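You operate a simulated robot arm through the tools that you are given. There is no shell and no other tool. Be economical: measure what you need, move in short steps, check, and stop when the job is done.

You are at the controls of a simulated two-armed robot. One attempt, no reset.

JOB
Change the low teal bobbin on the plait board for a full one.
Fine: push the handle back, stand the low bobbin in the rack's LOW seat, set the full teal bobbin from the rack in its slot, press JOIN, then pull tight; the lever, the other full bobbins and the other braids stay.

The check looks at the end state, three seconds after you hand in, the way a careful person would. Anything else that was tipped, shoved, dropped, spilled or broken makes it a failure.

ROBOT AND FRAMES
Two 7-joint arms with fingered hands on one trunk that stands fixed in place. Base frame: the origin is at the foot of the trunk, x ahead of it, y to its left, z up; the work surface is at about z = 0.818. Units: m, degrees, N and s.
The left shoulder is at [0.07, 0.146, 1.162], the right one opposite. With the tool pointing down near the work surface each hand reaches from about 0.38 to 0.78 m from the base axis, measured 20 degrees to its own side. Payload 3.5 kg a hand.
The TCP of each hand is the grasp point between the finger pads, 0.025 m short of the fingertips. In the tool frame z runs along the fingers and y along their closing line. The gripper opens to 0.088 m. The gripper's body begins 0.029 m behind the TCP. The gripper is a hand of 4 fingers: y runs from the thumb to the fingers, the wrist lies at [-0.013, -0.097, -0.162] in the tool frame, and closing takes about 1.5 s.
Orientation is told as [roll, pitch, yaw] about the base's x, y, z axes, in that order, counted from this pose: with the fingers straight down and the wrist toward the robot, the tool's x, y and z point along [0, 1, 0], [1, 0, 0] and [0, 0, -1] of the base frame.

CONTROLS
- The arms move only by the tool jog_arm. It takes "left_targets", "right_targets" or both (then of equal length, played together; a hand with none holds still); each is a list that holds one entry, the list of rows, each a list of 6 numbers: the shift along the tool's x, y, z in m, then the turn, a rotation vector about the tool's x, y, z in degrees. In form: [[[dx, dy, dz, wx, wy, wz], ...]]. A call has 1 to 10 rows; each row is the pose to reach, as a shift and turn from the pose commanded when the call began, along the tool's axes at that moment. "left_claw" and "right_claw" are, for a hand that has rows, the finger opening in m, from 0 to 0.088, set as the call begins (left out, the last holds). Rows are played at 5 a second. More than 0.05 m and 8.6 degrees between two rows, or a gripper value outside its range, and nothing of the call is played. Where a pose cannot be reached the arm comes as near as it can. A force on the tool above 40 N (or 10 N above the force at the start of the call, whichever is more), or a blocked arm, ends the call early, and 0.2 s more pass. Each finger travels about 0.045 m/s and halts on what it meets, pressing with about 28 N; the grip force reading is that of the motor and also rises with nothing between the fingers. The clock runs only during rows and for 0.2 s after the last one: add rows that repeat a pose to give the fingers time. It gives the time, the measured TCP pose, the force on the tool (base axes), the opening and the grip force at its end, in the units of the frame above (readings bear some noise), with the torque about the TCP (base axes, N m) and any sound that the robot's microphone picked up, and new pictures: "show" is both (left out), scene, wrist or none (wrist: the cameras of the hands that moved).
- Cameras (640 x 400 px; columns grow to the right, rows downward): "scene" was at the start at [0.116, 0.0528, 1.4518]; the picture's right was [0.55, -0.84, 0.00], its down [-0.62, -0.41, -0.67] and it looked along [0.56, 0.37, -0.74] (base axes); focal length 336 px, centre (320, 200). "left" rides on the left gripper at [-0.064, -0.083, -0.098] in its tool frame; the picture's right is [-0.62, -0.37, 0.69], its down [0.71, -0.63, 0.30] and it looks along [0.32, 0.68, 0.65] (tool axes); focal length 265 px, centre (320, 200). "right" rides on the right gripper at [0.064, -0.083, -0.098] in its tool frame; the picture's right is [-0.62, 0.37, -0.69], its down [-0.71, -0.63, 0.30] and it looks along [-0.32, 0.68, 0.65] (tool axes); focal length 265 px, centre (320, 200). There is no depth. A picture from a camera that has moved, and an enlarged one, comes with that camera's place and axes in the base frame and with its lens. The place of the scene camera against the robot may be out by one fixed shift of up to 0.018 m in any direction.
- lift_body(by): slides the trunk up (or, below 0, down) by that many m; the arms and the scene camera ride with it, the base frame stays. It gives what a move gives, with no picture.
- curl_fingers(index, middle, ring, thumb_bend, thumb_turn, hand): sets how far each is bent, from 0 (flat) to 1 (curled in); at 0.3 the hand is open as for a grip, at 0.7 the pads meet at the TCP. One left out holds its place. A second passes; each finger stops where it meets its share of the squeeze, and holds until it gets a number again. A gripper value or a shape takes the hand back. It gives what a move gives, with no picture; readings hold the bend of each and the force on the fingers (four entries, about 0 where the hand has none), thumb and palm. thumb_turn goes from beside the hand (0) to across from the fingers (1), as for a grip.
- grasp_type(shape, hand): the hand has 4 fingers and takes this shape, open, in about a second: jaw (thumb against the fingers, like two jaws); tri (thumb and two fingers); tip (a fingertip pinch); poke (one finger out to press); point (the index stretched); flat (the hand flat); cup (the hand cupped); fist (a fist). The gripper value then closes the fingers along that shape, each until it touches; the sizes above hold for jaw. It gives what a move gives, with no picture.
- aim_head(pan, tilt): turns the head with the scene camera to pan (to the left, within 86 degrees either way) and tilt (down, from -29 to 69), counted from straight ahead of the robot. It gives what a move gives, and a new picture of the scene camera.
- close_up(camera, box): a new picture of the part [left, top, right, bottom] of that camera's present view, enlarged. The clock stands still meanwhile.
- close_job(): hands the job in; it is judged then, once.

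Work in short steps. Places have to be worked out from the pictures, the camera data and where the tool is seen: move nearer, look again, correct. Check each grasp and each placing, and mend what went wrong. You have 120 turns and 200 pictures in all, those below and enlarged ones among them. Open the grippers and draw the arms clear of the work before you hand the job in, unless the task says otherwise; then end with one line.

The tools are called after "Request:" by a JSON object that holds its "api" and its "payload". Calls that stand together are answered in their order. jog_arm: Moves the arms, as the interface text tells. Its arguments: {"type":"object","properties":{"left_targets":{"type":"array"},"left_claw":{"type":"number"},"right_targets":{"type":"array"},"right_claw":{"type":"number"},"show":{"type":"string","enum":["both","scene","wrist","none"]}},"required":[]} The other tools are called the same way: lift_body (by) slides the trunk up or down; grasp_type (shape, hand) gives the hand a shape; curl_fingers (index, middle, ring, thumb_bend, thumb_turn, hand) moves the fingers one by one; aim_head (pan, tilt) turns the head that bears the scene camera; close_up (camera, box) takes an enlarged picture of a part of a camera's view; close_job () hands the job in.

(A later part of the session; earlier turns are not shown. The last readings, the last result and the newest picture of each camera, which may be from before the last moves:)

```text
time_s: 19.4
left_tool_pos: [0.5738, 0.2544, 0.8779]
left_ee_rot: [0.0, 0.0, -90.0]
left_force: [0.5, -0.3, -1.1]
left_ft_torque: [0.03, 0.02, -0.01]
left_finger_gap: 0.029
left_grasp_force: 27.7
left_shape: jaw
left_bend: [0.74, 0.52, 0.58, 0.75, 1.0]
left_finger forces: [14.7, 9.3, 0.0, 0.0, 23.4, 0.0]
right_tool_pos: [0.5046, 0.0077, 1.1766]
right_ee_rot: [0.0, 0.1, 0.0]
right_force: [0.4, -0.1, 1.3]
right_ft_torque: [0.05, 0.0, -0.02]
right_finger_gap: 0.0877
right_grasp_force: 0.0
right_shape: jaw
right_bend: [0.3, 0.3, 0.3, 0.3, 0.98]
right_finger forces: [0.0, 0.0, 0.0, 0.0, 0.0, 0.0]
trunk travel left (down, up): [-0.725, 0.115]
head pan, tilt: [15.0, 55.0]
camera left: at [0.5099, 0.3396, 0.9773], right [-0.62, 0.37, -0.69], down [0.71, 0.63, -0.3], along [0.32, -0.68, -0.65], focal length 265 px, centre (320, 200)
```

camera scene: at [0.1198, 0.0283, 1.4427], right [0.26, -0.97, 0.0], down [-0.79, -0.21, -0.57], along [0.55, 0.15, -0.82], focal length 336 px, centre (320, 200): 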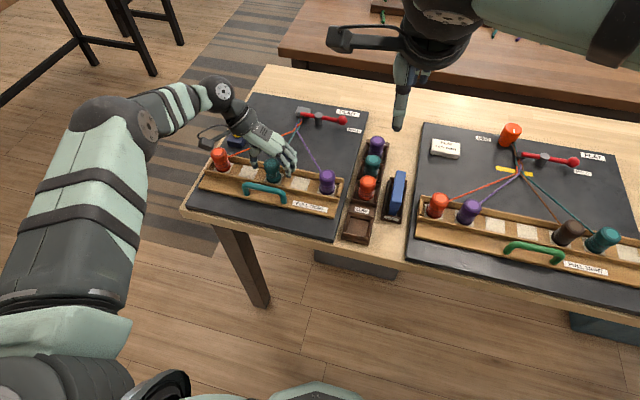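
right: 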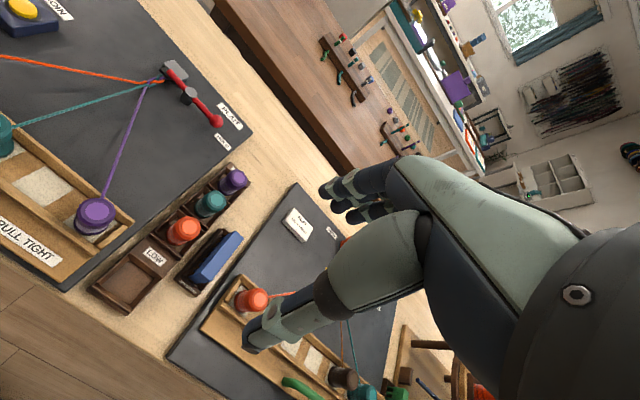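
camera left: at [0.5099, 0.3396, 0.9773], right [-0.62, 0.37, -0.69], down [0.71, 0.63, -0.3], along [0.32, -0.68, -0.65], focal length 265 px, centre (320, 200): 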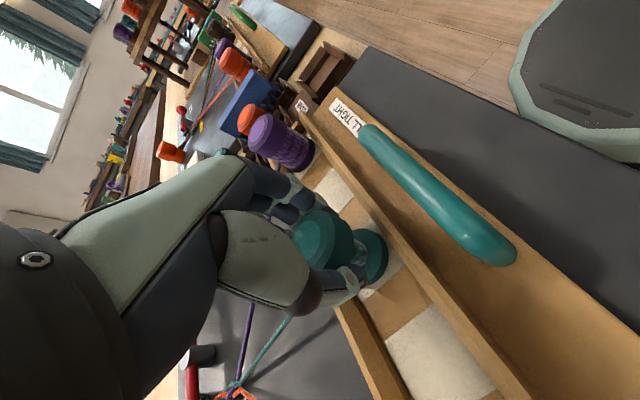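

Grip is firm (index and middle against thumb, gap 0.029). I lift slowly and check that the bobbin comes along.

Request:
{"api": "jog_arm", "payload": {"left_targets": [[[0, 0, -0.01, 0, 0, 0], [0, 0, -0.025, 0, 0, 0], [0, 0, -0.045, 0, 0, 0], [0, 0, -0.07, 0, 0, 0], [0, 0, -0.09, 0, 0, 0]]]}}

Request:
{"api": "close_up", "payload": {"camera": "left", "box": [250, 150, 490, 350]}}

Request:
{"api": "close_up", "payload": {"camera": "scene", "box": [200, 80, 420, 250]}}

```text
time_s: 20.6
left_tool_pos: [0.5729, 0.2549, 0.9704]
left_ee_rot: [-0.1, 0.0, -90.0]
left_force: [0.0, -0.5, -0.9]
left_ft_torque: [0.0, -0.01, -0.01]
left_finger_gap: 0.0288
left_grasp_force: 28.0
left_shape: jaw
left_bend: [0.74, 0.52, 0.58, 0.75, 1.0]
left_finger forces: [14.7, 9.2, 0.0, 0.1, 23.3, 0.0]
right_tool_pos: [0.5038, 0.0079, 1.1762]
right_ee_rot: [-0.1, 0.0, 0.1]
right_force: [-0.1, -0.3, -0.1]
right_ft_torque: [0.01, 0.01, 0.03]
right_finger_gap: 0.0873
right_grasp_force: 0.1
right_shape: jaw
right_bend: [0.3, 0.3, 0.3, 0.3, 0.98]
right_finger forces: [0.1, 0.0, 0.0, 0.1, 0.1, 0.0]
trunk travel left (down, up): [-0.725, 0.115]
head pan, tilt: [15.0, 55.0]
camera scene: at [0.1196, 0.0282, 1.4427], right [0.26, -0.97, 0.0], down [-0.79, -0.21, -0.57], along [0.55, 0.15, -0.82], focal length 336 px, centre (320, 200)
camera left: at [0.5087, 0.3393, 1.0695], right [-0.62, 0.37, -0.69], down [0.71, 0.63, -0.31], along [0.32, -0.68, -0.65], focal length 265 px, centre (320, 200)
```

scene: 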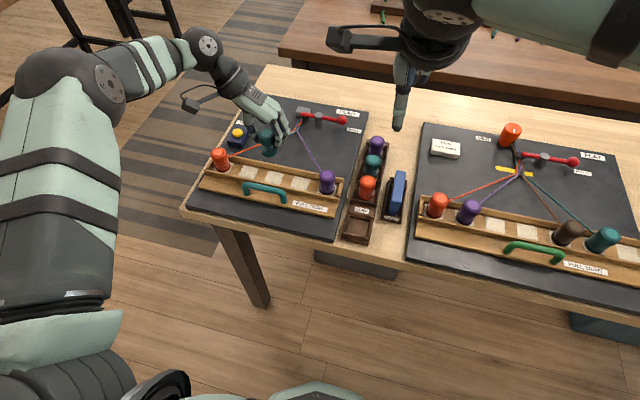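
left: 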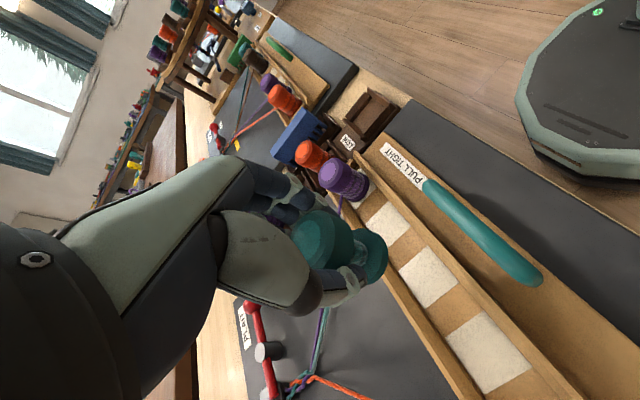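

```text
2.00 times, centred on (370, 250) of left
camera zoom: at [0.5087, 0.3393, 1.0695], right [-0.62, 0.37, -0.69], down [0.71, 0.63, -0.31], along [0.32, -0.68, -0.65], focal length 531 px, centre (220, 100)
```

zoom: 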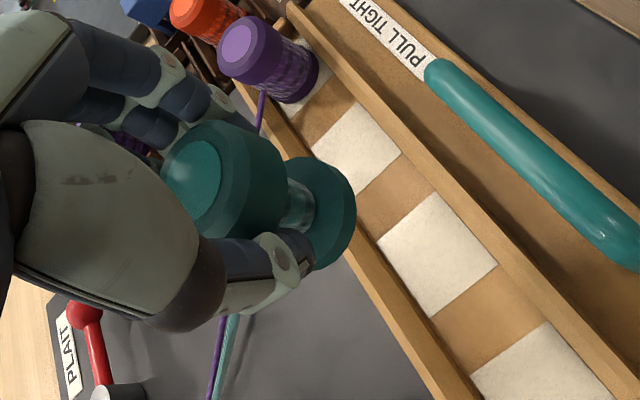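

```text
2.35 times, centred on (310, 165) of scene
camera zoom: at [0.1196, 0.0282, 1.4427], right [0.26, -0.97, 0.0], down [-0.79, -0.21, -0.57], along [0.55, 0.15, -0.82], focal length 791 px, centre (344, 282)
```

zoom: 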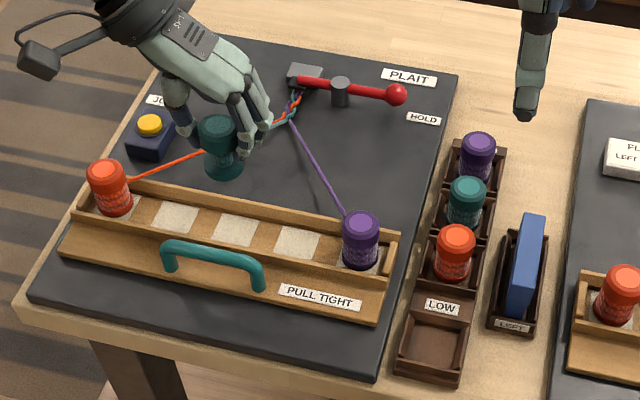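

The low bobbin is lifted out and its slot is empty. The LOW seat is at about [0.492, 0.040]; I carry the bobbin over it at height.

Request:
{"api": "jog_arm", "payload": {"left_targets": [[[-0.005, 0.01, -0.015, 0, 0, 0], [-0.02, 0.04, -0.02, 0, 0, 0], [-0.032, 0.075, -0.02, 0, 0, 0], [-0.045, 0.11, -0.02, 0, 0, 0], [-0.057, 0.145, -0.02, 0, 0, 0], [-0.07, 0.18, -0.015, 0, 0, 0], [-0.08, 0.205, 0.0, 0, 0, 0], [-0.081, 0.215, 0.01, 0, 0, 0], [-0.081, 0.215, 0.01, 0, 0, 0]]]}}

Request:
{"api": "close_up", "payload": {"camera": "left", "box": [250, 150, 490, 350]}}

Request:
{"api": "close_up", "payload": {"camera": "scene", "box": [270, 100, 450, 260]}}

```text
time_s: 22.6
left_tool_pos: [0.4924, 0.0389, 0.9578]
left_ee_rot: [0.1, 0.1, -90.0]
left_force: [-0.5, -0.5, -1.0]
left_ft_torque: [-0.01, 0.0, 0.02]
left_finger_gap: 0.0291
left_grasp_force: 28.3
left_shape: jaw
left_bend: [0.74, 0.52, 0.58, 0.75, 1.0]
left_finger forces: [14.7, 9.3, 0.1, 0.1, 23.1, 0.1]
right_tool_pos: [0.504, 0.0083, 1.1762]
right_ee_rot: [0.0, 0.1, 0.1]
right_force: [-0.1, 0.5, 0.4]
right_ft_torque: [0.01, -0.03, 0.02]
right_finger_gap: 0.0875
right_grasp_force: 0.1
right_shape: jaw
right_bend: [0.3, 0.3, 0.3, 0.3, 0.98]
right_finger forces: [0.1, 0.0, 0.1, 0.0, 0.0, 0.0]
trunk travel left (down, up): [-0.725, 0.115]
head pan, tilt: [15.0, 55.0]
camera scene: at [0.1197, 0.0284, 1.4427], right [0.26, -0.97, 0.0], down [-0.79, -0.21, -0.57], along [0.55, 0.15, -0.82], focal length 336 px, centre (320, 200)
camera left: at [0.4274, 0.1233, 1.0574], right [-0.62, 0.37, -0.69], down [0.71, 0.63, -0.3], along [0.33, -0.68, -0.65], focal length 265 px, centre (320, 200)
```

scene: 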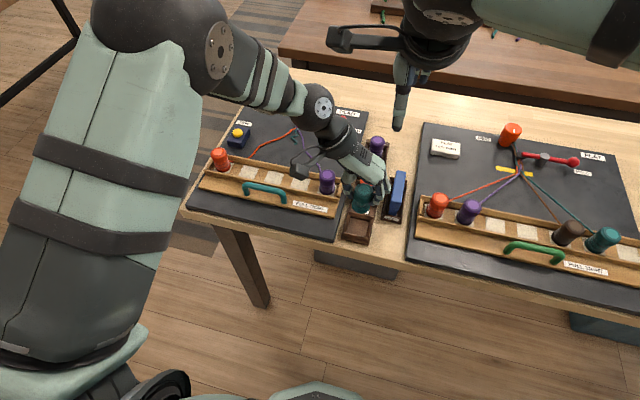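
left: 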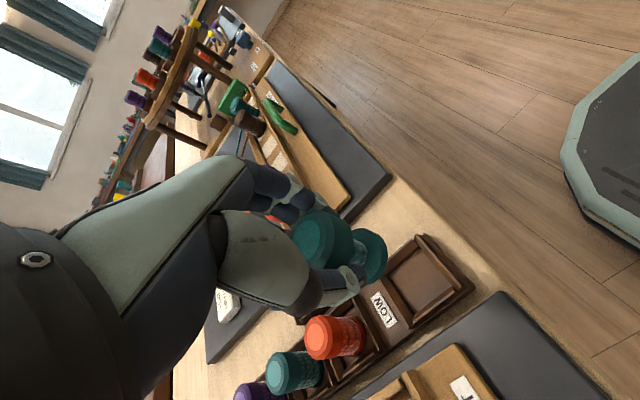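

```text
2.00 times, centred on (370, 250) of left
camera zoom: at [0.4274, 0.1233, 1.0574], right [-0.62, 0.37, -0.69], down [0.71, 0.63, -0.3], along [0.33, -0.68, -0.65], focal length 531 px, centre (220, 100)
```

zoom: 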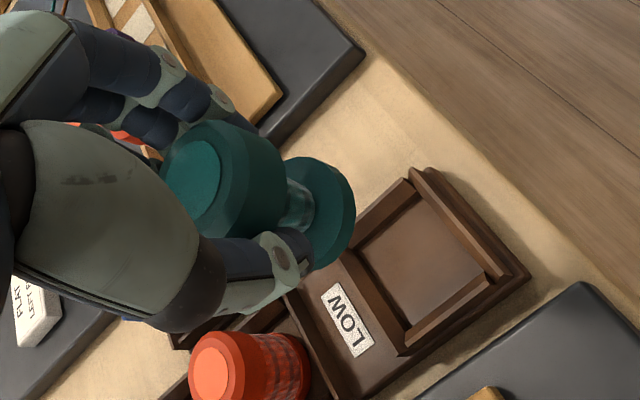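

```text
2.50 times, centred on (360, 180) of scene
camera zoom: at [0.1197, 0.0284, 1.4427], right [0.26, -0.97, 0.0], down [-0.79, -0.21, -0.57], along [0.55, 0.15, -0.82], focal length 840 px, centre (220, 250)
```

zoom: 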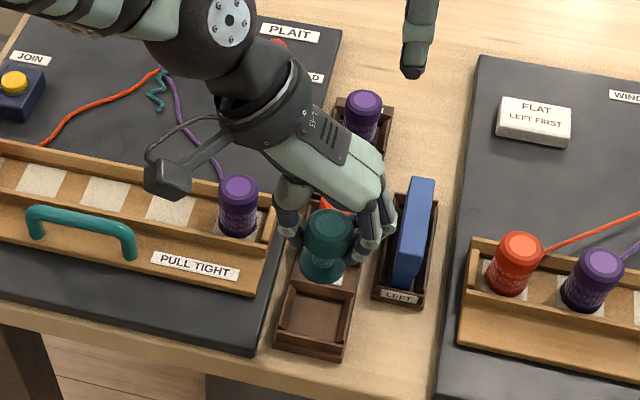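

Refining the seat centre with the hand camera gives about [0.496, 0.042]. I shift a few millimetres and come down to just above the rim to compare.

Request:
{"api": "jog_arm", "payload": {"left_targets": [[[0.002, -0.001, 0.01, 0, 0, 0], [0.004, -0.002, 0.03, 0, 0, 0], [0.004, -0.002, 0.045, 0, 0, 0], [0.004, -0.002, 0.052, 0, 0, 0], [0.004, -0.002, 0.052, 0, 0, 0]]]}}

Request:
{"api": "close_up", "payload": {"camera": "left", "box": [280, 170, 460, 320]}}

Request:
{"api": "close_up", "payload": {"camera": "scene", "box": [300, 150, 430, 260]}}

```text
time_s: 23.8
left_tool_pos: [0.4971, 0.0412, 0.9054]
left_ee_rot: [0.0, 0.1, -90.1]
left_force: [0.2, -0.5, -0.8]
left_ft_torque: [0.04, 0.01, -0.01]
left_finger_gap: 0.0286
left_grasp_force: 28.4
left_shape: jaw
left_bend: [0.74, 0.52, 0.58, 0.75, 1.0]
left_finger forces: [14.6, 9.3, 0.1, 0.1, 23.2, 0.0]
right_tool_pos: [0.5033, 0.0078, 1.1764]
right_ee_rot: [0.0, 0.1, 0.1]
right_force: [0.0, 0.5, -0.4]
right_ft_torque: [0.01, 0.0, 0.0]
right_finger_gap: 0.0879
right_grasp_force: 0.0
right_shape: jaw
right_bend: [0.3, 0.3, 0.3, 0.3, 0.98]
right_finger forces: [0.0, 0.1, 0.0, 0.0, 0.0, 0.1]
trunk travel left (down, up): [-0.725, 0.115]
head pan, tilt: [15.0, 55.0]
camera scene: at [0.1199, 0.0282, 1.4427], right [0.26, -0.97, 0.0], down [-0.79, -0.21, -0.57], along [0.55, 0.15, -0.82], focal length 336 px, centre (320, 200)
camera left: at [0.432, 0.1254, 1.0052], right [-0.62, 0.37, -0.69], down [0.71, 0.63, -0.3], along [0.32, -0.68, -0.65], focal length 265 px, centre (320, 200)
```

scene: 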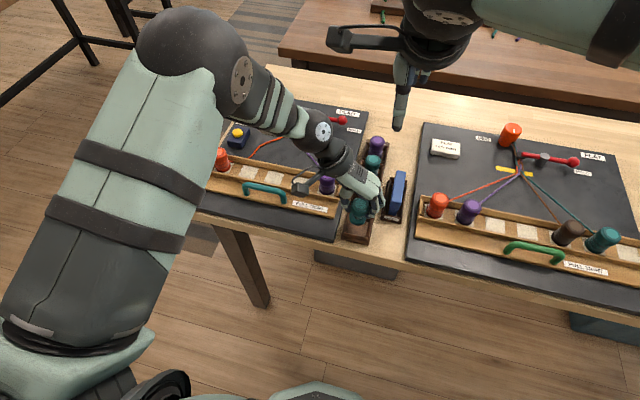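
left: 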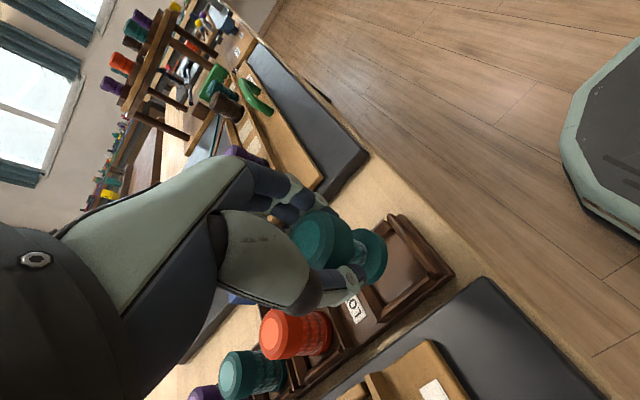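

```text
2.67 times, centred on (370, 245) of left
camera zoom: at [0.432, 0.1254, 1.0052], right [-0.62, 0.37, -0.69], down [0.71, 0.63, -0.3], along [0.32, -0.68, -0.65], focal length 708 px, centre (187, 80)
```

zoom: 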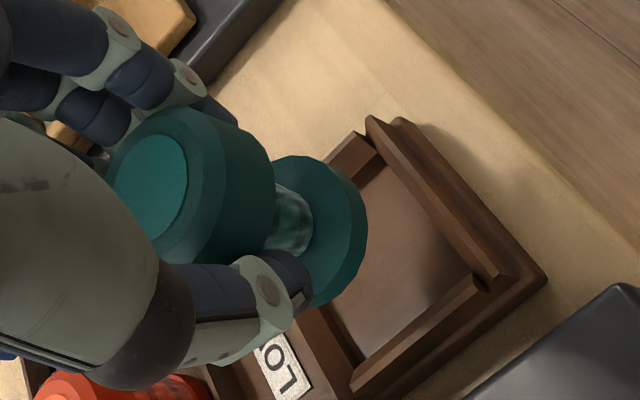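

```text
3.64 times, centred on (365, 205) of scene
camera zoom: at [0.1199, 0.0282, 1.4427], right [0.26, -0.97, 0.0], down [-0.79, -0.21, -0.57], along [0.55, 0.15, -0.82], focal length 1222 px, centre (156, 182)
```

zoom: 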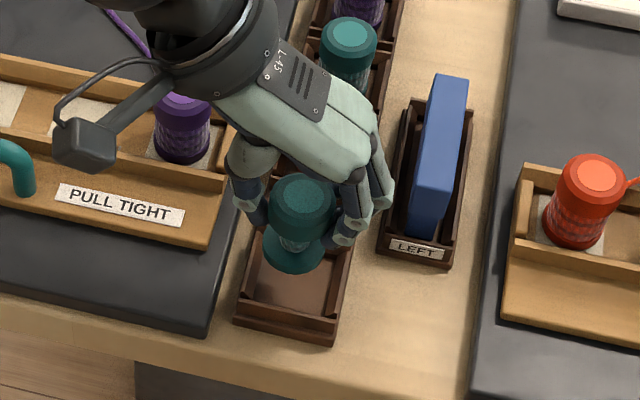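

The seat floor spans about x 0.476–0.517, y 0.024–0.063, so the bobbin is centred to within about a millimetre. I lower it slowly, watching the force.

Request:
{"api": "jog_arm", "payload": {"left_targets": [[[-0.001, -0.0015, 0.005, 0, 0, 0], [-0.001, -0.0015, 0.01, 0, 0, 0], [-0.001, -0.0015, 0.014, 0, 0, 0], [-0.001, -0.0015, 0.018, 0, 0, 0], [-0.001, -0.0015, 0.021, 0, 0, 0]]]}}

Request:
{"api": "close_up", "payload": {"camera": "left", "box": [280, 170, 460, 320]}}

Request:
{"api": "close_up", "payload": {"camera": "scene", "box": [300, 150, 430, 260]}}

```text
time_s: 25.0
left_tool_pos: [0.4982, 0.0434, 0.8848]
left_ee_rot: [0.1, 0.0, -90.1]
left_force: [0.0, -0.1, -1.3]
left_ft_torque: [0.0, 0.02, -0.01]
left_finger_gap: 0.0287
left_grasp_force: 28.2
left_shape: jaw
left_bend: [0.74, 0.52, 0.58, 0.75, 1.0]
left_finger forces: [14.5, 9.3, 0.0, 0.1, 23.1, 0.0]
right_tool_pos: [0.504, 0.008, 1.176]
right_ee_rot: [0.1, 0.0, 0.0]
right_force: [0.1, -0.6, 0.1]
right_ft_torque: [-0.01, -0.01, 0.02]
right_finger_gap: 0.0877
right_grasp_force: 0.1
right_shape: jaw
right_bend: [0.3, 0.3, 0.3, 0.3, 0.98]
right_finger forces: [0.1, 0.0, 0.0, 0.0, 0.0, 0.0]
trunk travel left (down, up): [-0.725, 0.115]
head pan, tilt: [15.0, 55.0]
camera scene: at [0.1201, 0.0282, 1.4427], right [0.26, -0.97, 0.0], down [-0.79, -0.21, -0.57], along [0.55, 0.15, -0.82], focal length 336 px, centre (320, 200)
camera left: at [0.4322, 0.1281, 0.9842], right [-0.62, 0.37, -0.69], down [0.71, 0.63, -0.3], along [0.32, -0.68, -0.65], focal length 265 px, centre (320, 200)
```

scene: 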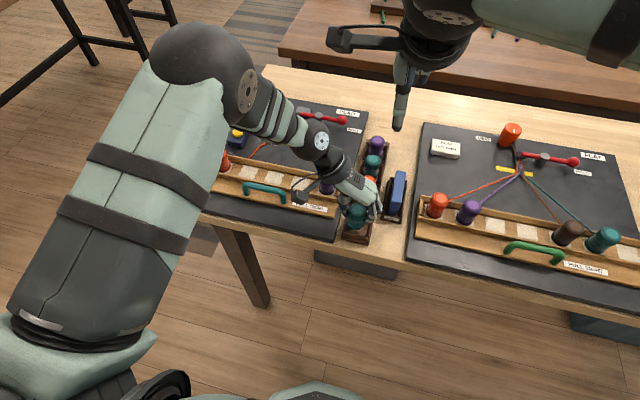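
left: 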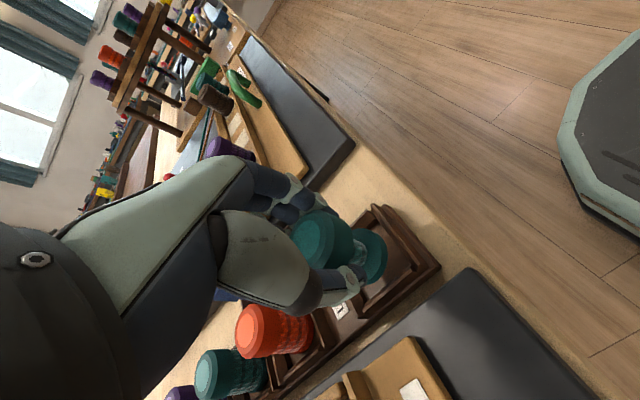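

```text
2.67 times, centred on (370, 245) of left
camera zoom: at [0.4322, 0.1281, 0.9842], right [-0.62, 0.37, -0.69], down [0.71, 0.63, -0.3], along [0.32, -0.68, -0.65], focal length 708 px, centre (187, 80)
```

zoom: 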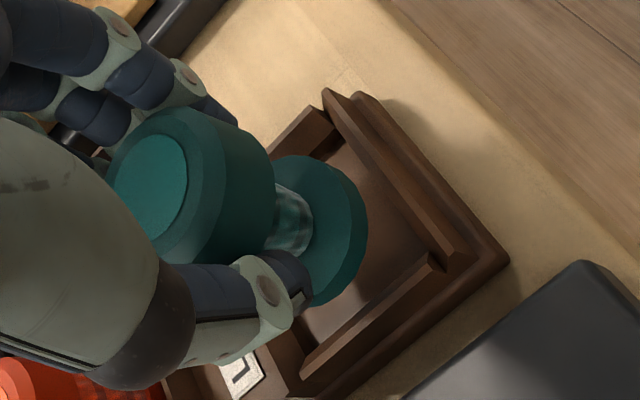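

```text
3.64 times, centred on (365, 205) of scene
camera zoom: at [0.1201, 0.0282, 1.4427], right [0.26, -0.97, 0.0], down [-0.79, -0.21, -0.57], along [0.55, 0.15, -0.82], focal length 1222 px, centre (156, 182)
```

zoom: 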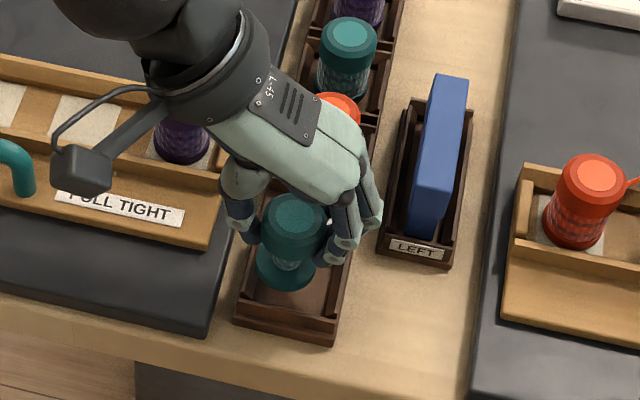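

No contact yet and still centred. I lower the last millimetres.

Request:
{"api": "jog_arm", "payload": {"left_targets": [[[0, 0, 0.003, 0, 0, 0], [0, 0, 0.006, 0, 0, 0], [0, 0, 0.008, 0, 0, 0]]], "show": "none"}}

```text
time_s: 25.8
left_tool_pos: [0.495, 0.0435, 0.8764]
left_ee_rot: [-0.1, 0.0, -90.0]
left_force: [-0.2, -0.8, -0.4]
left_ft_torque: [0.02, 0.03, 0.04]
left_finger_gap: 0.0286
left_grasp_force: 28.2
left_shape: jaw
left_bend: [0.74, 0.52, 0.58, 0.75, 1.0]
left_finger forces: [14.6, 9.3, 0.0, 0.0, 23.2, 0.1]
right_tool_pos: [0.5046, 0.0086, 1.1763]
right_ee_rot: [0.1, -0.1, 0.1]
right_force: [-0.2, -0.1, 0.6]
right_ft_torque: [0.04, -0.01, 0.01]
right_finger_gap: 0.0876
right_grasp_force: 0.0
right_shape: jaw
right_bend: [0.3, 0.3, 0.3, 0.3, 0.98]
right_finger forces: [0.0, 0.1, 0.1, 0.0, 0.0, 0.1]
trunk travel left (down, up): [-0.725, 0.115]
head pan, tilt: [15.0, 55.0]
```

Still free; I go down in 2 mm steps until the force changes.

Request:
{"api": "jog_arm", "payload": {"left_targets": [[[0, 0, 0.002, 0, 0, 0], [0, 0, 0.004, 0, 0, 0]]], "show": "none"}}

Request:
{"api": "close_up", "payload": {"camera": "left", "box": [280, 170, 460, 320]}}

Request:
{"api": "close_up", "payload": {"camera": "scene", "box": [300, 150, 430, 260]}}

```text
time_s: 26.4
left_tool_pos: [0.4958, 0.0432, 0.8716]
left_ee_rot: [0.0, 0.0, -90.0]
left_force: [0.1, -0.2, -0.4]
left_ft_torque: [0.0, -0.01, 0.0]
left_finger_gap: 0.0287
left_grasp_force: 27.8
left_shape: jaw
left_bend: [0.74, 0.52, 0.58, 0.75, 1.0]
left_finger forces: [14.5, 9.2, 0.0, 0.0, 23.3, 0.0]
right_tool_pos: [0.5039, 0.0072, 1.1772]
right_ee_rot: [0.0, 0.0, -0.1]
right_force: [-0.3, -0.2, -0.6]
right_ft_torque: [0.03, 0.0, 0.01]
right_finger_gap: 0.0875
right_grasp_force: 0.1
right_shape: jaw
right_bend: [0.3, 0.3, 0.3, 0.3, 0.98]
right_finger forces: [0.0, 0.0, 0.1, 0.0, 0.0, 0.0]
trunk travel left (down, up): [-0.725, 0.115]
head pan, tilt: [15.0, 55.0]
```

```text
2.67 times, centred on (370, 245) of left
camera zoom: at [0.4319, 0.1281, 0.9726], right [-0.62, 0.37, -0.69], down [0.71, 0.63, -0.3], along [0.32, -0.68, -0.65], focal length 708 px, centre (187, 80)
```

zoom: 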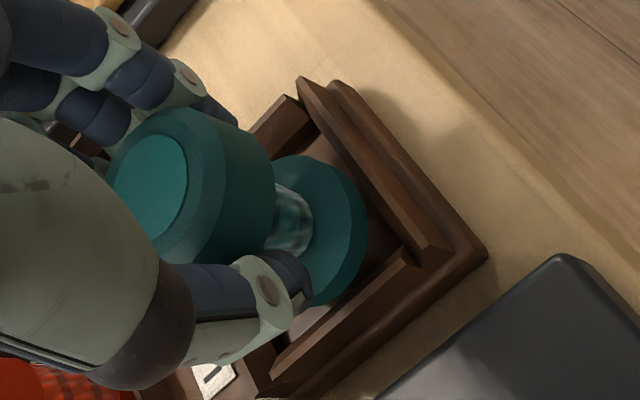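

```text
3.64 times, centred on (365, 205) of scene
camera zoom: at [0.12, 0.0283, 1.4427], right [0.26, -0.97, 0.0], down [-0.79, -0.21, -0.57], along [0.55, 0.15, -0.82], focal length 1222 px, centre (156, 182)
```

zoom: 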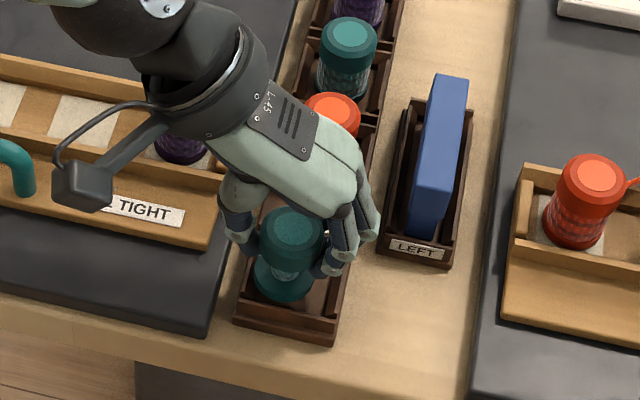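

Still a few millimetres above the floor; I keep lowering.

Request:
{"api": "jog_arm", "payload": {"left_targets": [[[0, 0, 0.002, 0, 0, 0], [0, 0, 0.004, 0, 0, 0], [0, 0, 0.006, 0, 0, 0]]], "show": "none"}}

Request:
{"api": "close_up", "payload": {"camera": "left", "box": [280, 170, 460, 320]}}

```text
time_s: 27.2
left_tool_pos: [0.4963, 0.0413, 0.869]
left_ee_rot: [0.2, -0.1, -90.0]
left_force: [1.4, -3.3, 3.9]
left_ft_torque: [-0.04, 0.01, 0.01]
left_finger_gap: 0.0288
left_grasp_force: 27.8
left_shape: jaw
left_bend: [0.74, 0.52, 0.58, 0.75, 1.0]
left_finger forces: [15.9, 10.6, 0.1, 0.1, 23.5, 0.0]
right_tool_pos: [0.5028, 0.0072, 1.1769]
right_ee_rot: [0.0, 0.2, 0.0]
right_force: [0.7, -0.4, 1.0]
right_ft_torque: [0.01, -0.01, -0.02]
right_finger_gap: 0.0874
right_grasp_force: 0.0
right_shape: jaw
right_bend: [0.3, 0.3, 0.3, 0.3, 0.98]
right_finger forces: [0.0, 0.0, 0.1, 0.0, 0.1, 0.1]
trunk travel left (down, up): [-0.725, 0.115]
head pan, tilt: [15.0, 55.0]
```

```text
2.67 times, centred on (370, 245) of left
camera zoom: at [0.4321, 0.1271, 0.9675], right [-0.62, 0.37, -0.69], down [0.72, 0.63, -0.3], along [0.33, -0.68, -0.65], focal length 708 px, centre (187, 80)
```

zoom: 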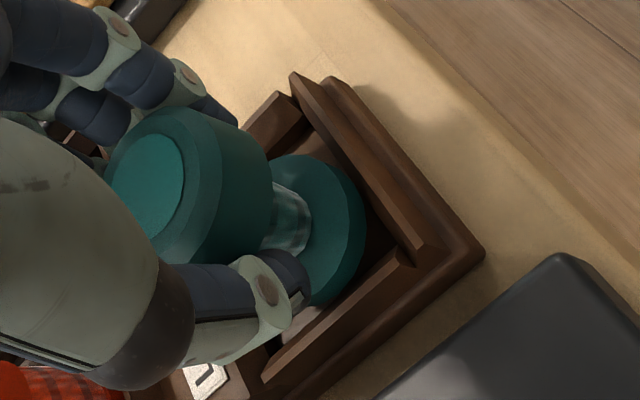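

It touches: a −y side force shows the +y wall guiding the base. I ease 2.5 mm toward −y and see whether it settles.

Request:
{"api": "jog_arm", "payload": {"left_targets": [[[0, 0.0025, -0.002, 0, 0, 0], [0, 0.0025, 0, 0, 0, 0], [0, 0.0025, 0.001, 0, 0, 0]]], "show": "none"}}

Request:
{"api": "close_up", "payload": {"camera": "left", "box": [280, 170, 460, 320]}}

Request:
{"api": "close_up", "payload": {"camera": "scene", "box": [300, 150, 430, 260]}}

```text
time_s: 28.0
left_tool_pos: [0.4967, 0.0411, 0.8661]
left_ee_rot: [0.0, -0.1, -90.0]
left_force: [1.1, 0.3, -0.5]
left_ft_torque: [-0.02, -0.04, -0.01]
left_finger_gap: 0.0288
left_grasp_force: 27.6
left_shape: jaw
left_bend: [0.74, 0.52, 0.58, 0.75, 1.0]
left_finger forces: [14.7, 10.3, 0.1, 0.0, 24.5, 0.0]
right_tool_pos: [0.5044, 0.0074, 1.1765]
right_ee_rot: [-0.1, 0.0, 0.1]
right_force: [-0.1, -0.3, 0.0]
right_ft_torque: [0.01, -0.06, 0.0]
right_finger_gap: 0.0877
right_grasp_force: 0.1
right_shape: jaw
right_bend: [0.3, 0.3, 0.3, 0.3, 0.98]
right_finger forces: [0.0, 0.0, 0.0, 0.0, 0.0, 0.0]
trunk travel left (down, up): [-0.725, 0.115]
head pan, tilt: [15.0, 55.0]
```

```text
2.67 times, centred on (370, 245) of left
camera zoom: at [0.4322, 0.1254, 0.9652], right [-0.62, 0.37, -0.69], down [0.71, 0.63, -0.3], along [0.32, -0.68, -0.65], focal length 708 px, centre (187, 80)
```

zoom: 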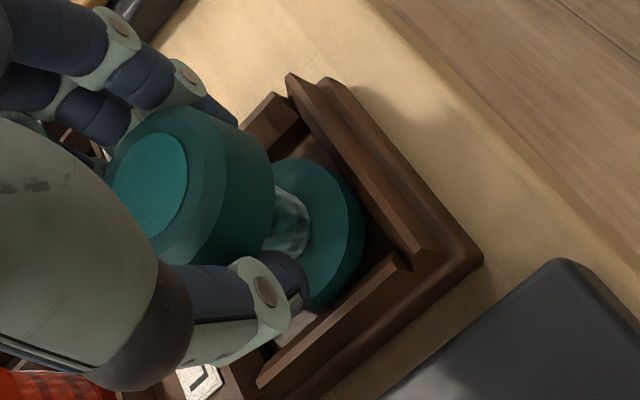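

```text
3.64 times, centred on (365, 205) of scene
camera zoom: at [0.1202, 0.0283, 1.4426], right [0.26, -0.97, 0.0], down [-0.79, -0.21, -0.57], along [0.55, 0.15, -0.82], focal length 1222 px, centre (156, 182)
```

zoom: 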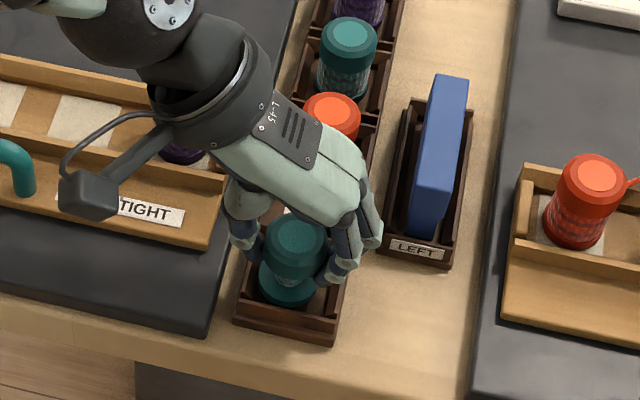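

Clear of the wall now, z 0.866. I continue lowering until a vertical contact.

Request:
{"api": "jog_arm", "payload": {"left_targets": [[[0, 0, 0.001, 0, 0, 0], [0, 0, 0.002, 0, 0, 0], [0, 0, 0.003, 0, 0, 0], [0, 0, 0.004, 0, 0, 0]]], "show": "none"}}

```text
time_s: 29.0
left_tool_pos: [0.4959, 0.0399, 0.8615]
left_ee_rot: [0.1, -0.1, -90.1]
left_force: [1.1, 0.6, -0.1]
left_ft_torque: [-0.01, -0.05, 0.0]
left_finger_gap: 0.0288
left_grasp_force: 27.9
left_shape: jaw
left_bend: [0.74, 0.52, 0.58, 0.75, 1.0]
left_finger forces: [14.6, 10.5, 0.0, 0.0, 24.4, 0.0]
right_tool_pos: [0.5047, 0.0068, 1.1766]
right_ee_rot: [0.1, 0.1, 0.0]
right_force: [-0.1, -0.2, 0.2]
right_ft_torque: [0.04, -0.03, 0.01]
right_finger_gap: 0.0877
right_grasp_force: 0.1
right_shape: jaw
right_bend: [0.3, 0.3, 0.3, 0.3, 0.98]
right_finger forces: [0.0, 0.1, 0.1, 0.0, 0.1, 0.0]
trunk travel left (down, up): [-0.725, 0.115]
head pan, tilt: [15.0, 55.0]
```

Still descending freely; I go on in 1.5 mm steps.

Request:
{"api": "jog_arm", "payload": {"left_targets": [[[0, 0, 0.0015, 0, 0, 0], [0, 0, 0.003, 0, 0, 0], [0, 0, 0.0045, 0, 0, 0]]], "show": "none"}}

Request:
{"api": "close_up", "payload": {"camera": "left", "box": [280, 170, 460, 320]}}

Request:
{"api": "close_up", "payload": {"camera": "scene", "box": [300, 150, 430, 260]}}

```text
time_s: 29.8
left_tool_pos: [0.4953, 0.0413, 0.8598]
left_ee_rot: [0.2, -0.2, -90.0]
left_force: [3.5, 1.3, 16.5]
left_ft_torque: [-0.08, -0.12, 0.08]
left_finger_gap: 0.029
left_grasp_force: 27.4
left_shape: jaw
left_bend: [0.74, 0.52, 0.58, 0.75, 1.0]
left_finger forces: [14.9, 11.7, 0.0, 0.0, 27.3, 0.0]
right_tool_pos: [0.5025, 0.0065, 1.177]
right_ee_rot: [0.0, -0.1, 0.1]
right_force: [-0.8, 0.0, 0.6]
right_ft_torque: [-0.03, -0.01, 0.02]
right_finger_gap: 0.0875
right_grasp_force: 0.1
right_shape: jaw
right_bend: [0.3, 0.3, 0.3, 0.3, 0.98]
right_finger forces: [0.1, 0.1, 0.1, 0.0, 0.0, 0.0]
trunk travel left (down, up): [-0.725, 0.115]
head pan, tilt: [15.0, 55.0]
```

```text
2.67 times, centred on (370, 245) of left
camera zoom: at [0.4312, 0.1256, 0.959], right [-0.62, 0.37, -0.7], down [0.72, 0.63, -0.3], along [0.33, -0.69, -0.65], focal length 708 px, centre (187, 80)
```

zoom: 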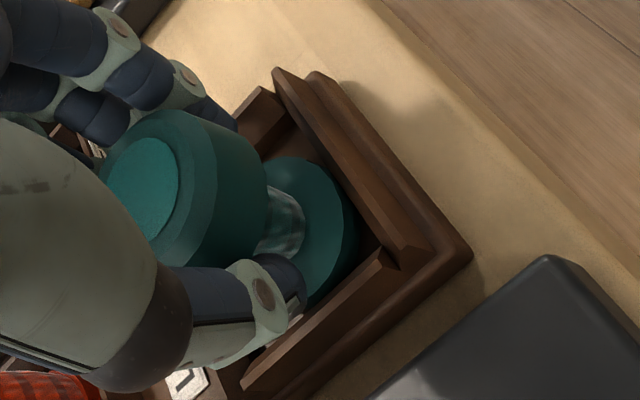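

```text
3.64 times, centred on (365, 205) of scene
camera zoom: at [0.1181, 0.0285, 1.4431], right [0.26, -0.97, 0.0], down [-0.79, -0.21, -0.57], along [0.55, 0.15, -0.82], focal length 1222 px, centre (156, 182)
```

zoom: 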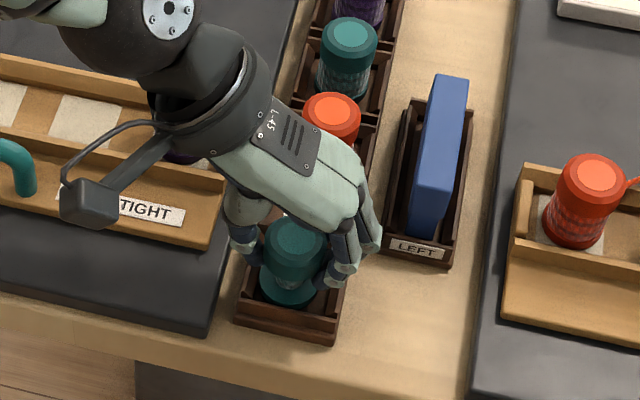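

Firm floor contact (16 N): the bobbin is seated. I ease the press off and open moderately, to stay clear of the neighbouring holder.

Request:
{"api": "jog_arm", "payload": {"left_targets": [[[0, 0, -0.0025, 0, 0, 0], [0, 0, -0.0025, 0, 0, 0], [0, 0, -0.0025, 0, 0, 0], [0, 0, -0.0025, 0, 0, 0], [0, 0, -0.0025, 0, 0, 0], [0, 0, -0.0025, 0, 0, 0]]], "left_claw": 0.054, "show": "none"}}

Request:
{"api": "close_up", "payload": {"camera": "scene", "box": [300, 150, 430, 260]}}

Request:
{"api": "close_up", "payload": {"camera": "left", "box": [280, 170, 460, 320]}}

```text
time_s: 31.2
left_tool_pos: [0.496, 0.0401, 0.86]
left_ee_rot: [0.1, 0.0, -90.0]
left_force: [-0.7, 0.3, 0.3]
left_ft_torque: [-0.01, -0.02, 0.01]
left_finger_gap: 0.0533
left_grasp_force: 0.0
left_shape: jaw
left_bend: [0.29, 0.4, 0.37, 0.64, 1.0]
left_finger forces: [0.0, 0.0, 0.0, 0.0, 0.1, 0.0]
right_tool_pos: [0.5041, 0.0075, 1.1766]
right_ee_rot: [0.1, 0.0, 0.1]
right_force: [-0.6, 0.1, 0.3]
right_ft_torque: [-0.01, 0.0, 0.03]
right_finger_gap: 0.0875
right_grasp_force: 0.0
right_shape: jaw
right_bend: [0.3, 0.3, 0.3, 0.3, 0.98]
right_finger forces: [0.0, 0.0, 0.0, 0.0, 0.0, 0.0]
trunk travel left (down, up): [-0.725, 0.115]
head pan, tilt: [15.0, 55.0]
```

```text
3.64 times, centred on (365, 205) of scene
camera zoom: at [0.1198, 0.0282, 1.4427], right [0.26, -0.97, 0.0], down [-0.79, -0.21, -0.57], along [0.55, 0.15, -0.82], focal length 1222 px, centre (156, 182)
```

zoom: 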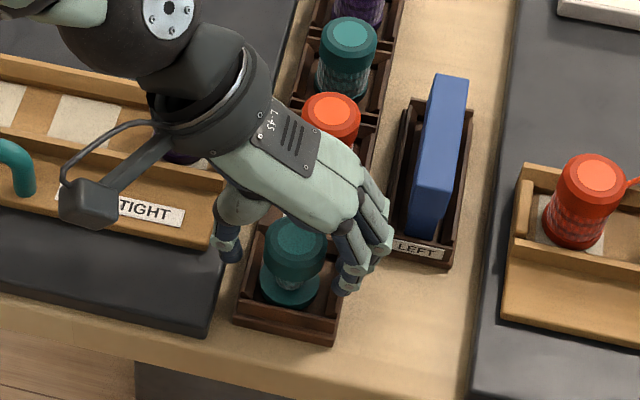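

```text
2.67 times, centred on (370, 245) of left
camera zoom: at [0.4313, 0.1254, 0.9594], right [-0.62, 0.37, -0.69], down [0.71, 0.63, -0.3], along [0.32, -0.68, -0.65], focal length 708 px, centre (187, 80)
```

zoom: 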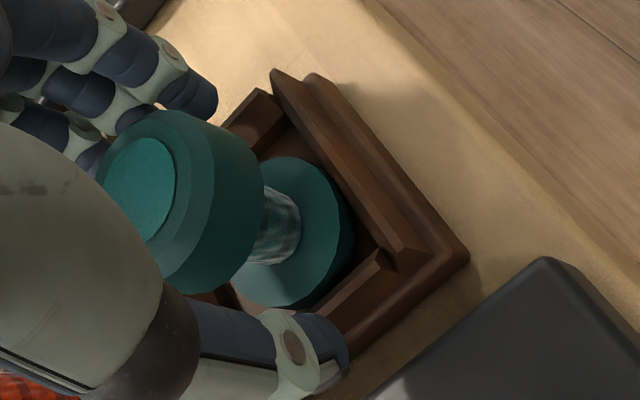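

Released; the low bobbin stands in the LOW seat. I lift straight up, then move over the rack's full teal bobbin at x≈0.642.

Request:
{"api": "jog_arm", "payload": {"left_targets": [[[0, 0, -0.02, 0, 0, 0], [0, 0, -0.05, 0, 0, 0], [0, 0, -0.08, 0, 0, 0], [0, 0, -0.105, 0, 0, 0], [0.04, 0, -0.105, 0, 0, 0], [0.08, 0, -0.105, 0, 0, 0], [0.12, 0, -0.105, 0, 0, 0], [0.147, 0, -0.105, 0, 0, 0], [0.147, 0, -0.095, 0, 0, 0], [0.147, 0, -0.095, 0, 0, 0]]]}}

Request:
{"api": "close_up", "payload": {"camera": "left", "box": [250, 150, 490, 350]}}

Request:
{"api": "close_up", "payload": {"camera": "scene", "box": [270, 100, 450, 260]}}

```text
time_s: 33.4
left_tool_pos: [0.6404, 0.0408, 0.956]
left_ee_rot: [-0.1, -0.1, -89.9]
left_force: [0.2, 0.4, 0.4]
left_ft_torque: [0.04, 0.03, 0.01]
left_finger_gap: 0.0537
left_grasp_force: 0.1
left_shape: jaw
left_bend: [0.29, 0.4, 0.37, 0.64, 1.0]
left_finger forces: [0.0, 0.0, 0.0, 0.0, 0.0, 0.0]
right_tool_pos: [0.5051, 0.009, 1.1766]
right_ee_rot: [-0.1, 0.0, 0.1]
right_force: [0.2, 0.6, 1.0]
right_ft_torque: [-0.02, 0.01, 0.03]
right_finger_gap: 0.0877
right_grasp_force: 0.1
right_shape: jaw
right_bend: [0.3, 0.3, 0.3, 0.3, 0.98]
right_finger forces: [0.0, 0.0, 0.0, 0.0, 0.0, 0.1]
trunk travel left (down, up): [-0.725, 0.115]
head pan, tilt: [15.0, 55.0]
camera scene: at [0.1201, 0.0289, 1.4426], right [0.26, -0.97, 0.0], down [-0.79, -0.21, -0.57], along [0.55, 0.15, -0.82], focal length 336 px, centre (320, 200)
camera left: at [0.5774, 0.1261, 1.0557], right [-0.62, 0.37, -0.69], down [0.71, 0.63, -0.31], along [0.32, -0.68, -0.65], focal length 265 px, centre (320, 200)
```

scene: 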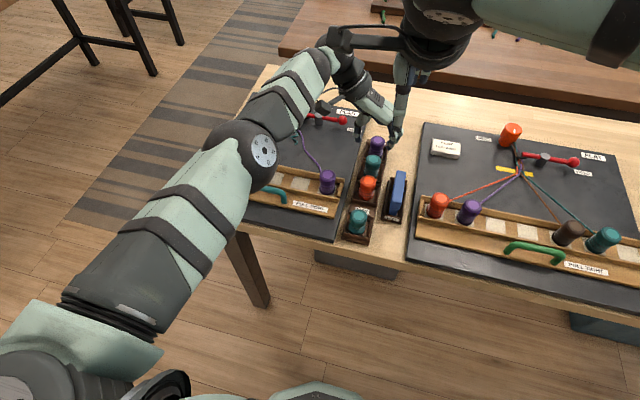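
left: 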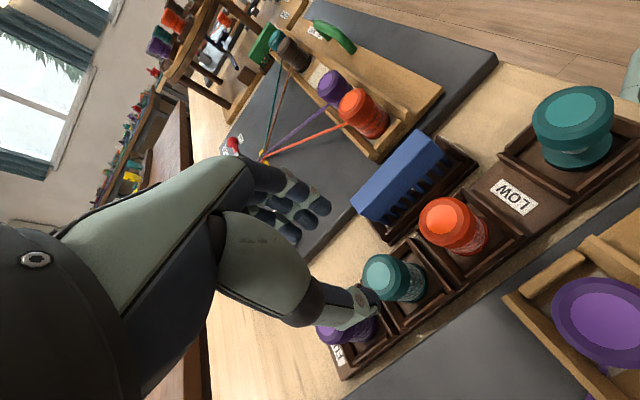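

```text
2.00 times, centred on (370, 250) of left
camera zoom: at [0.5774, 0.1261, 1.0557], right [-0.62, 0.37, -0.69], down [0.71, 0.63, -0.31], along [0.32, -0.68, -0.65], focal length 531 px, centre (220, 100)
```

zoom: 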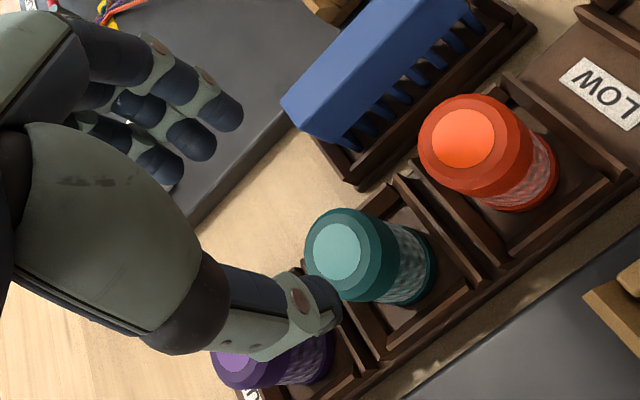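

```text
2.50 times, centred on (360, 180) of scene
camera zoom: at [0.1201, 0.0289, 1.4426], right [0.26, -0.97, 0.0], down [-0.79, -0.21, -0.57], along [0.55, 0.15, -0.82], focal length 840 px, centre (220, 250)
```

zoom: 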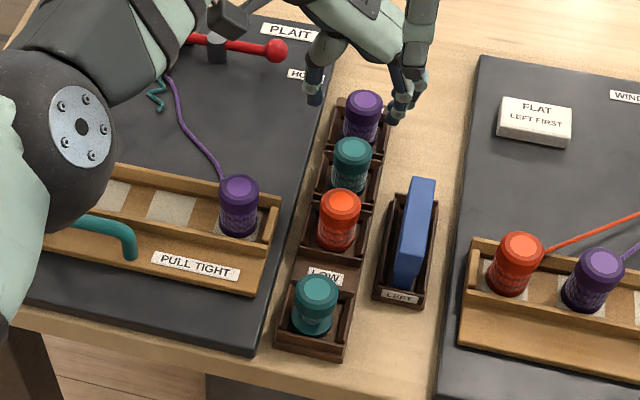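

The low bobbin stands well in LOW. With rack tops at z≈0.862, the full teal cap works out at about [0.659, 0.038]. I shift over it and down a bit, and move the idle right hand away to the right.

Request:
{"api": "jog_arm", "payload": {"left_targets": [[[0.006, 0.001, 0, 0, 0, 0], [0.012, 0.002, 0.01, 0, 0, 0], [0.018, 0.003, 0.025, 0, 0, 0], [0.0185, 0.003, 0.045, 0, 0, 0], [0.0185, 0.003, 0.045, 0, 0, 0]]], "right_targets": [[[-0.03, 0, -0.01, 0, 0, 0], [-0.07, 0, -0.02, 0, 0, 0], [-0.11, 0, -0.03, 0, 0, 0], [-0.15, 0, -0.04, 0, 0, 0], [-0.19, 0, -0.05, 0, 0, 0]]]}}

Request:
{"api": "close_up", "payload": {"camera": "left", "box": [250, 150, 490, 350]}}

Request:
{"api": "close_up", "payload": {"camera": "scene", "box": [290, 90, 430, 220]}}

```text
time_s: 34.6
left_tool_pos: [0.6364, 0.0404, 0.9136]
left_ee_rot: [0.0, 0.0, -90.1]
left_force: [-0.4, 0.2, 0.2]
left_ft_torque: [0.01, 0.01, 0.0]
left_finger_gap: 0.0537
left_grasp_force: 0.1
left_shape: jaw
left_bend: [0.29, 0.4, 0.37, 0.64, 1.0]
left_finger forces: [0.1, 0.0, 0.0, 0.0, 0.0, 0.0]
left hand out of reach, approached as far as the arm can: row 1, 2, 3, 4, 5
right_tool_pos: [0.5046, -0.1823, 1.2267]
right_ee_rot: [0.1, -0.1, 0.1]
right_force: [-0.6, -0.3, 0.4]
right_ft_torque: [0.0, 0.04, -0.03]
right_finger_gap: 0.0878
right_grasp_force: 0.0
right_shape: jaw
right_bend: [0.3, 0.3, 0.3, 0.3, 0.98]
right_finger forces: [0.0, 0.0, 0.0, 0.0, 0.1, 0.1]
trunk travel left (down, up): [-0.725, 0.115]
head pan, tilt: [15.0, 55.0]
camera scene: at [0.1195, 0.0268, 1.4427], right [0.26, -0.97, 0.0], down [-0.79, -0.21, -0.57], along [0.55, 0.15, -0.82], focal length 336 px, centre (320, 200)
camera right: at [0.419, -0.1182, 1.325], right [0.37, -0.62, 0.69], down [-0.63, -0.72, -0.31], along [0.68, -0.32, -0.65], focal length 265 px, centre (320, 200)
camera left: at [0.5715, 0.1251, 1.0147], right [-0.62, 0.37, -0.69], down [0.71, 0.63, -0.3], along [0.32, -0.68, -0.65], focal length 265 px, centre (320, 200)
```

scene: 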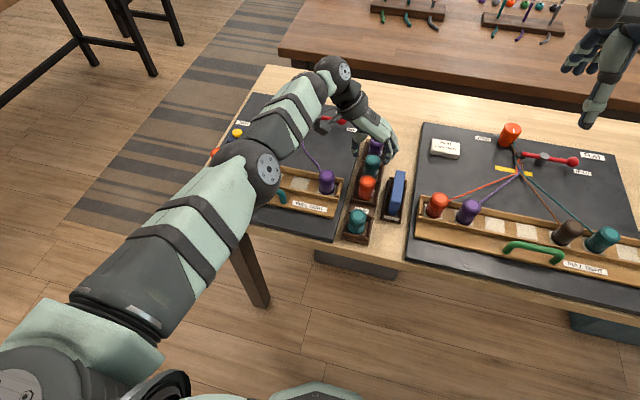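
right: 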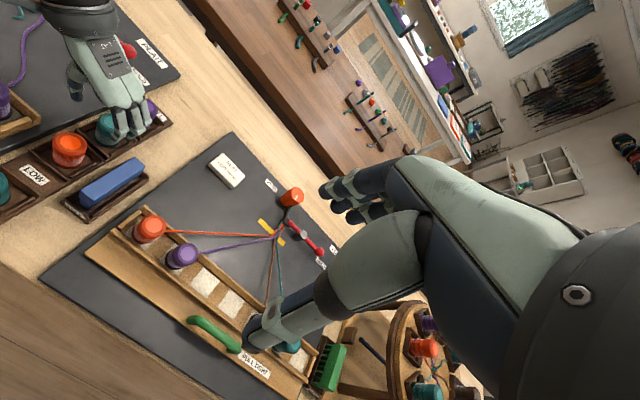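
left: 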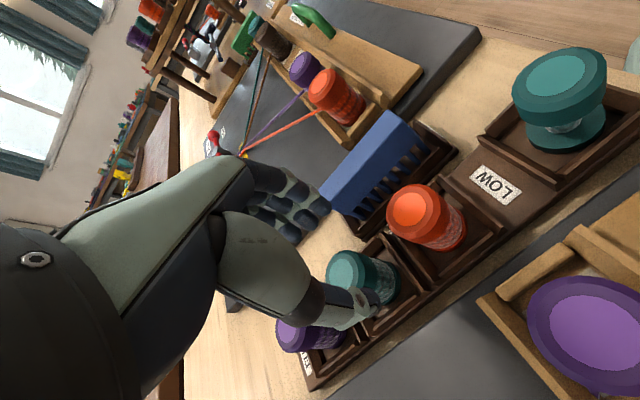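

```text
2.00 times, centred on (370, 250) of left
camera zoom: at [0.5715, 0.1251, 1.0147], right [-0.62, 0.37, -0.69], down [0.71, 0.63, -0.3], along [0.32, -0.68, -0.65], focal length 531 px, centre (220, 100)
```

zoom: 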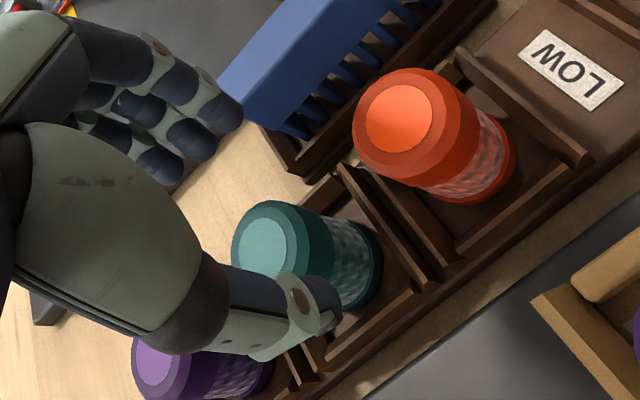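

```text
3.08 times, centred on (360, 155) of scene
camera zoom: at [0.1195, 0.0268, 1.4427], right [0.26, -0.97, 0.0], down [-0.79, -0.21, -0.57], along [0.55, 0.15, -0.82], focal length 1034 px, centre (197, 338)
```

zoom: 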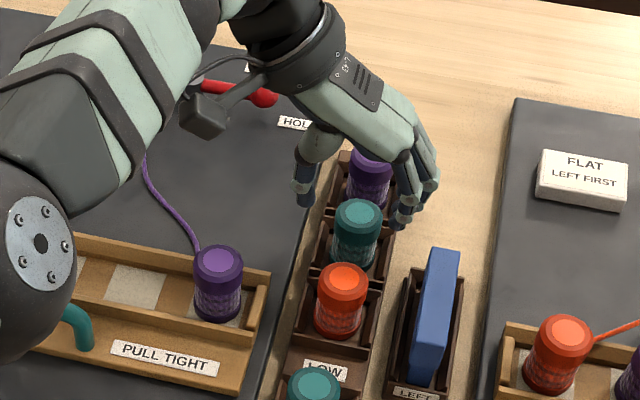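

The left arm runs out of reach at yaw −90. I raise the hand, turn it to yaw −70 so the wrist comes nearer, and afterwards lower the trunk a little.

Request:
{"api": "jog_arm", "payload": {"left_targets": [[[0, 0, -0.03, 0, 0, 0], [0, 0, -0.06, 0, 0, -5], [0, 0, -0.09, 0, 0, -10], [0, 0, -0.09, 0, 0, -15], [0, 0, -0.09, 0, 0, -20], [0, 0, -0.09, 0, 0, -20]]], "show": "none"}}

Request:
{"api": "lift_body", "payload": {"by": -0.08}}

```text
time_s: 36.0
left_tool_pos: [0.6345, 0.0409, 1.0025]
left_ee_rot: [0.0, 0.1, -69.9]
left_force: [0.0, -0.1, -0.7]
left_ft_torque: [0.02, -0.01, 0.03]
left_finger_gap: 0.0538
left_grasp_force: 0.0
left_shape: jaw
left_bend: [0.29, 0.4, 0.37, 0.64, 1.0]
left_finger forces: [0.1, 0.0, 0.1, 0.0, 0.0, 0.0]
right_tool_pos: [0.5032, -0.1813, 1.2276]
right_ee_rot: [0.0, 0.0, 0.1]
right_force: [0.3, 0.2, 0.1]
right_ft_torque: [0.01, -0.01, 0.0]
right_finger_gap: 0.0878
right_grasp_force: 0.0
right_shape: jaw
right_bend: [0.3, 0.3, 0.3, 0.3, 0.98]
right_finger forces: [0.0, 0.1, 0.1, 0.0, 0.0, 0.0]
trunk travel left (down, up): [-0.725, 0.115]
head pan, tilt: [15.0, 55.0]
```

```text
time_s: 37.2
left_tool_pos: [0.6354, 0.041, 0.923]
left_ee_rot: [-0.1, 0.0, -69.9]
left_force: [0.0, -0.5, 0.0]
left_ft_torque: [0.0, 0.01, 0.02]
left_finger_gap: 0.0536
left_grasp_force: 0.2
left_shape: jaw
left_bend: [0.29, 0.4, 0.37, 0.64, 1.0]
left_finger forces: [0.0, 0.0, 0.0, 0.0, 0.0, 0.0]
right_tool_pos: [0.5032, -0.1807, 1.1474]
right_ee_rot: [-0.1, 0.0, 0.0]
right_force: [-0.7, 0.0, 0.4]
right_ft_torque: [-0.02, 0.02, 0.02]
right_finger_gap: 0.0878
right_grasp_force: 0.1
right_shape: jaw
right_bend: [0.3, 0.3, 0.3, 0.3, 0.98]
right_finger forces: [0.1, 0.0, 0.0, 0.0, 0.0, 0.0]
trunk travel left (down, up): [-0.645, 0.195]
head pan, tilt: [15.0, 55.0]
```

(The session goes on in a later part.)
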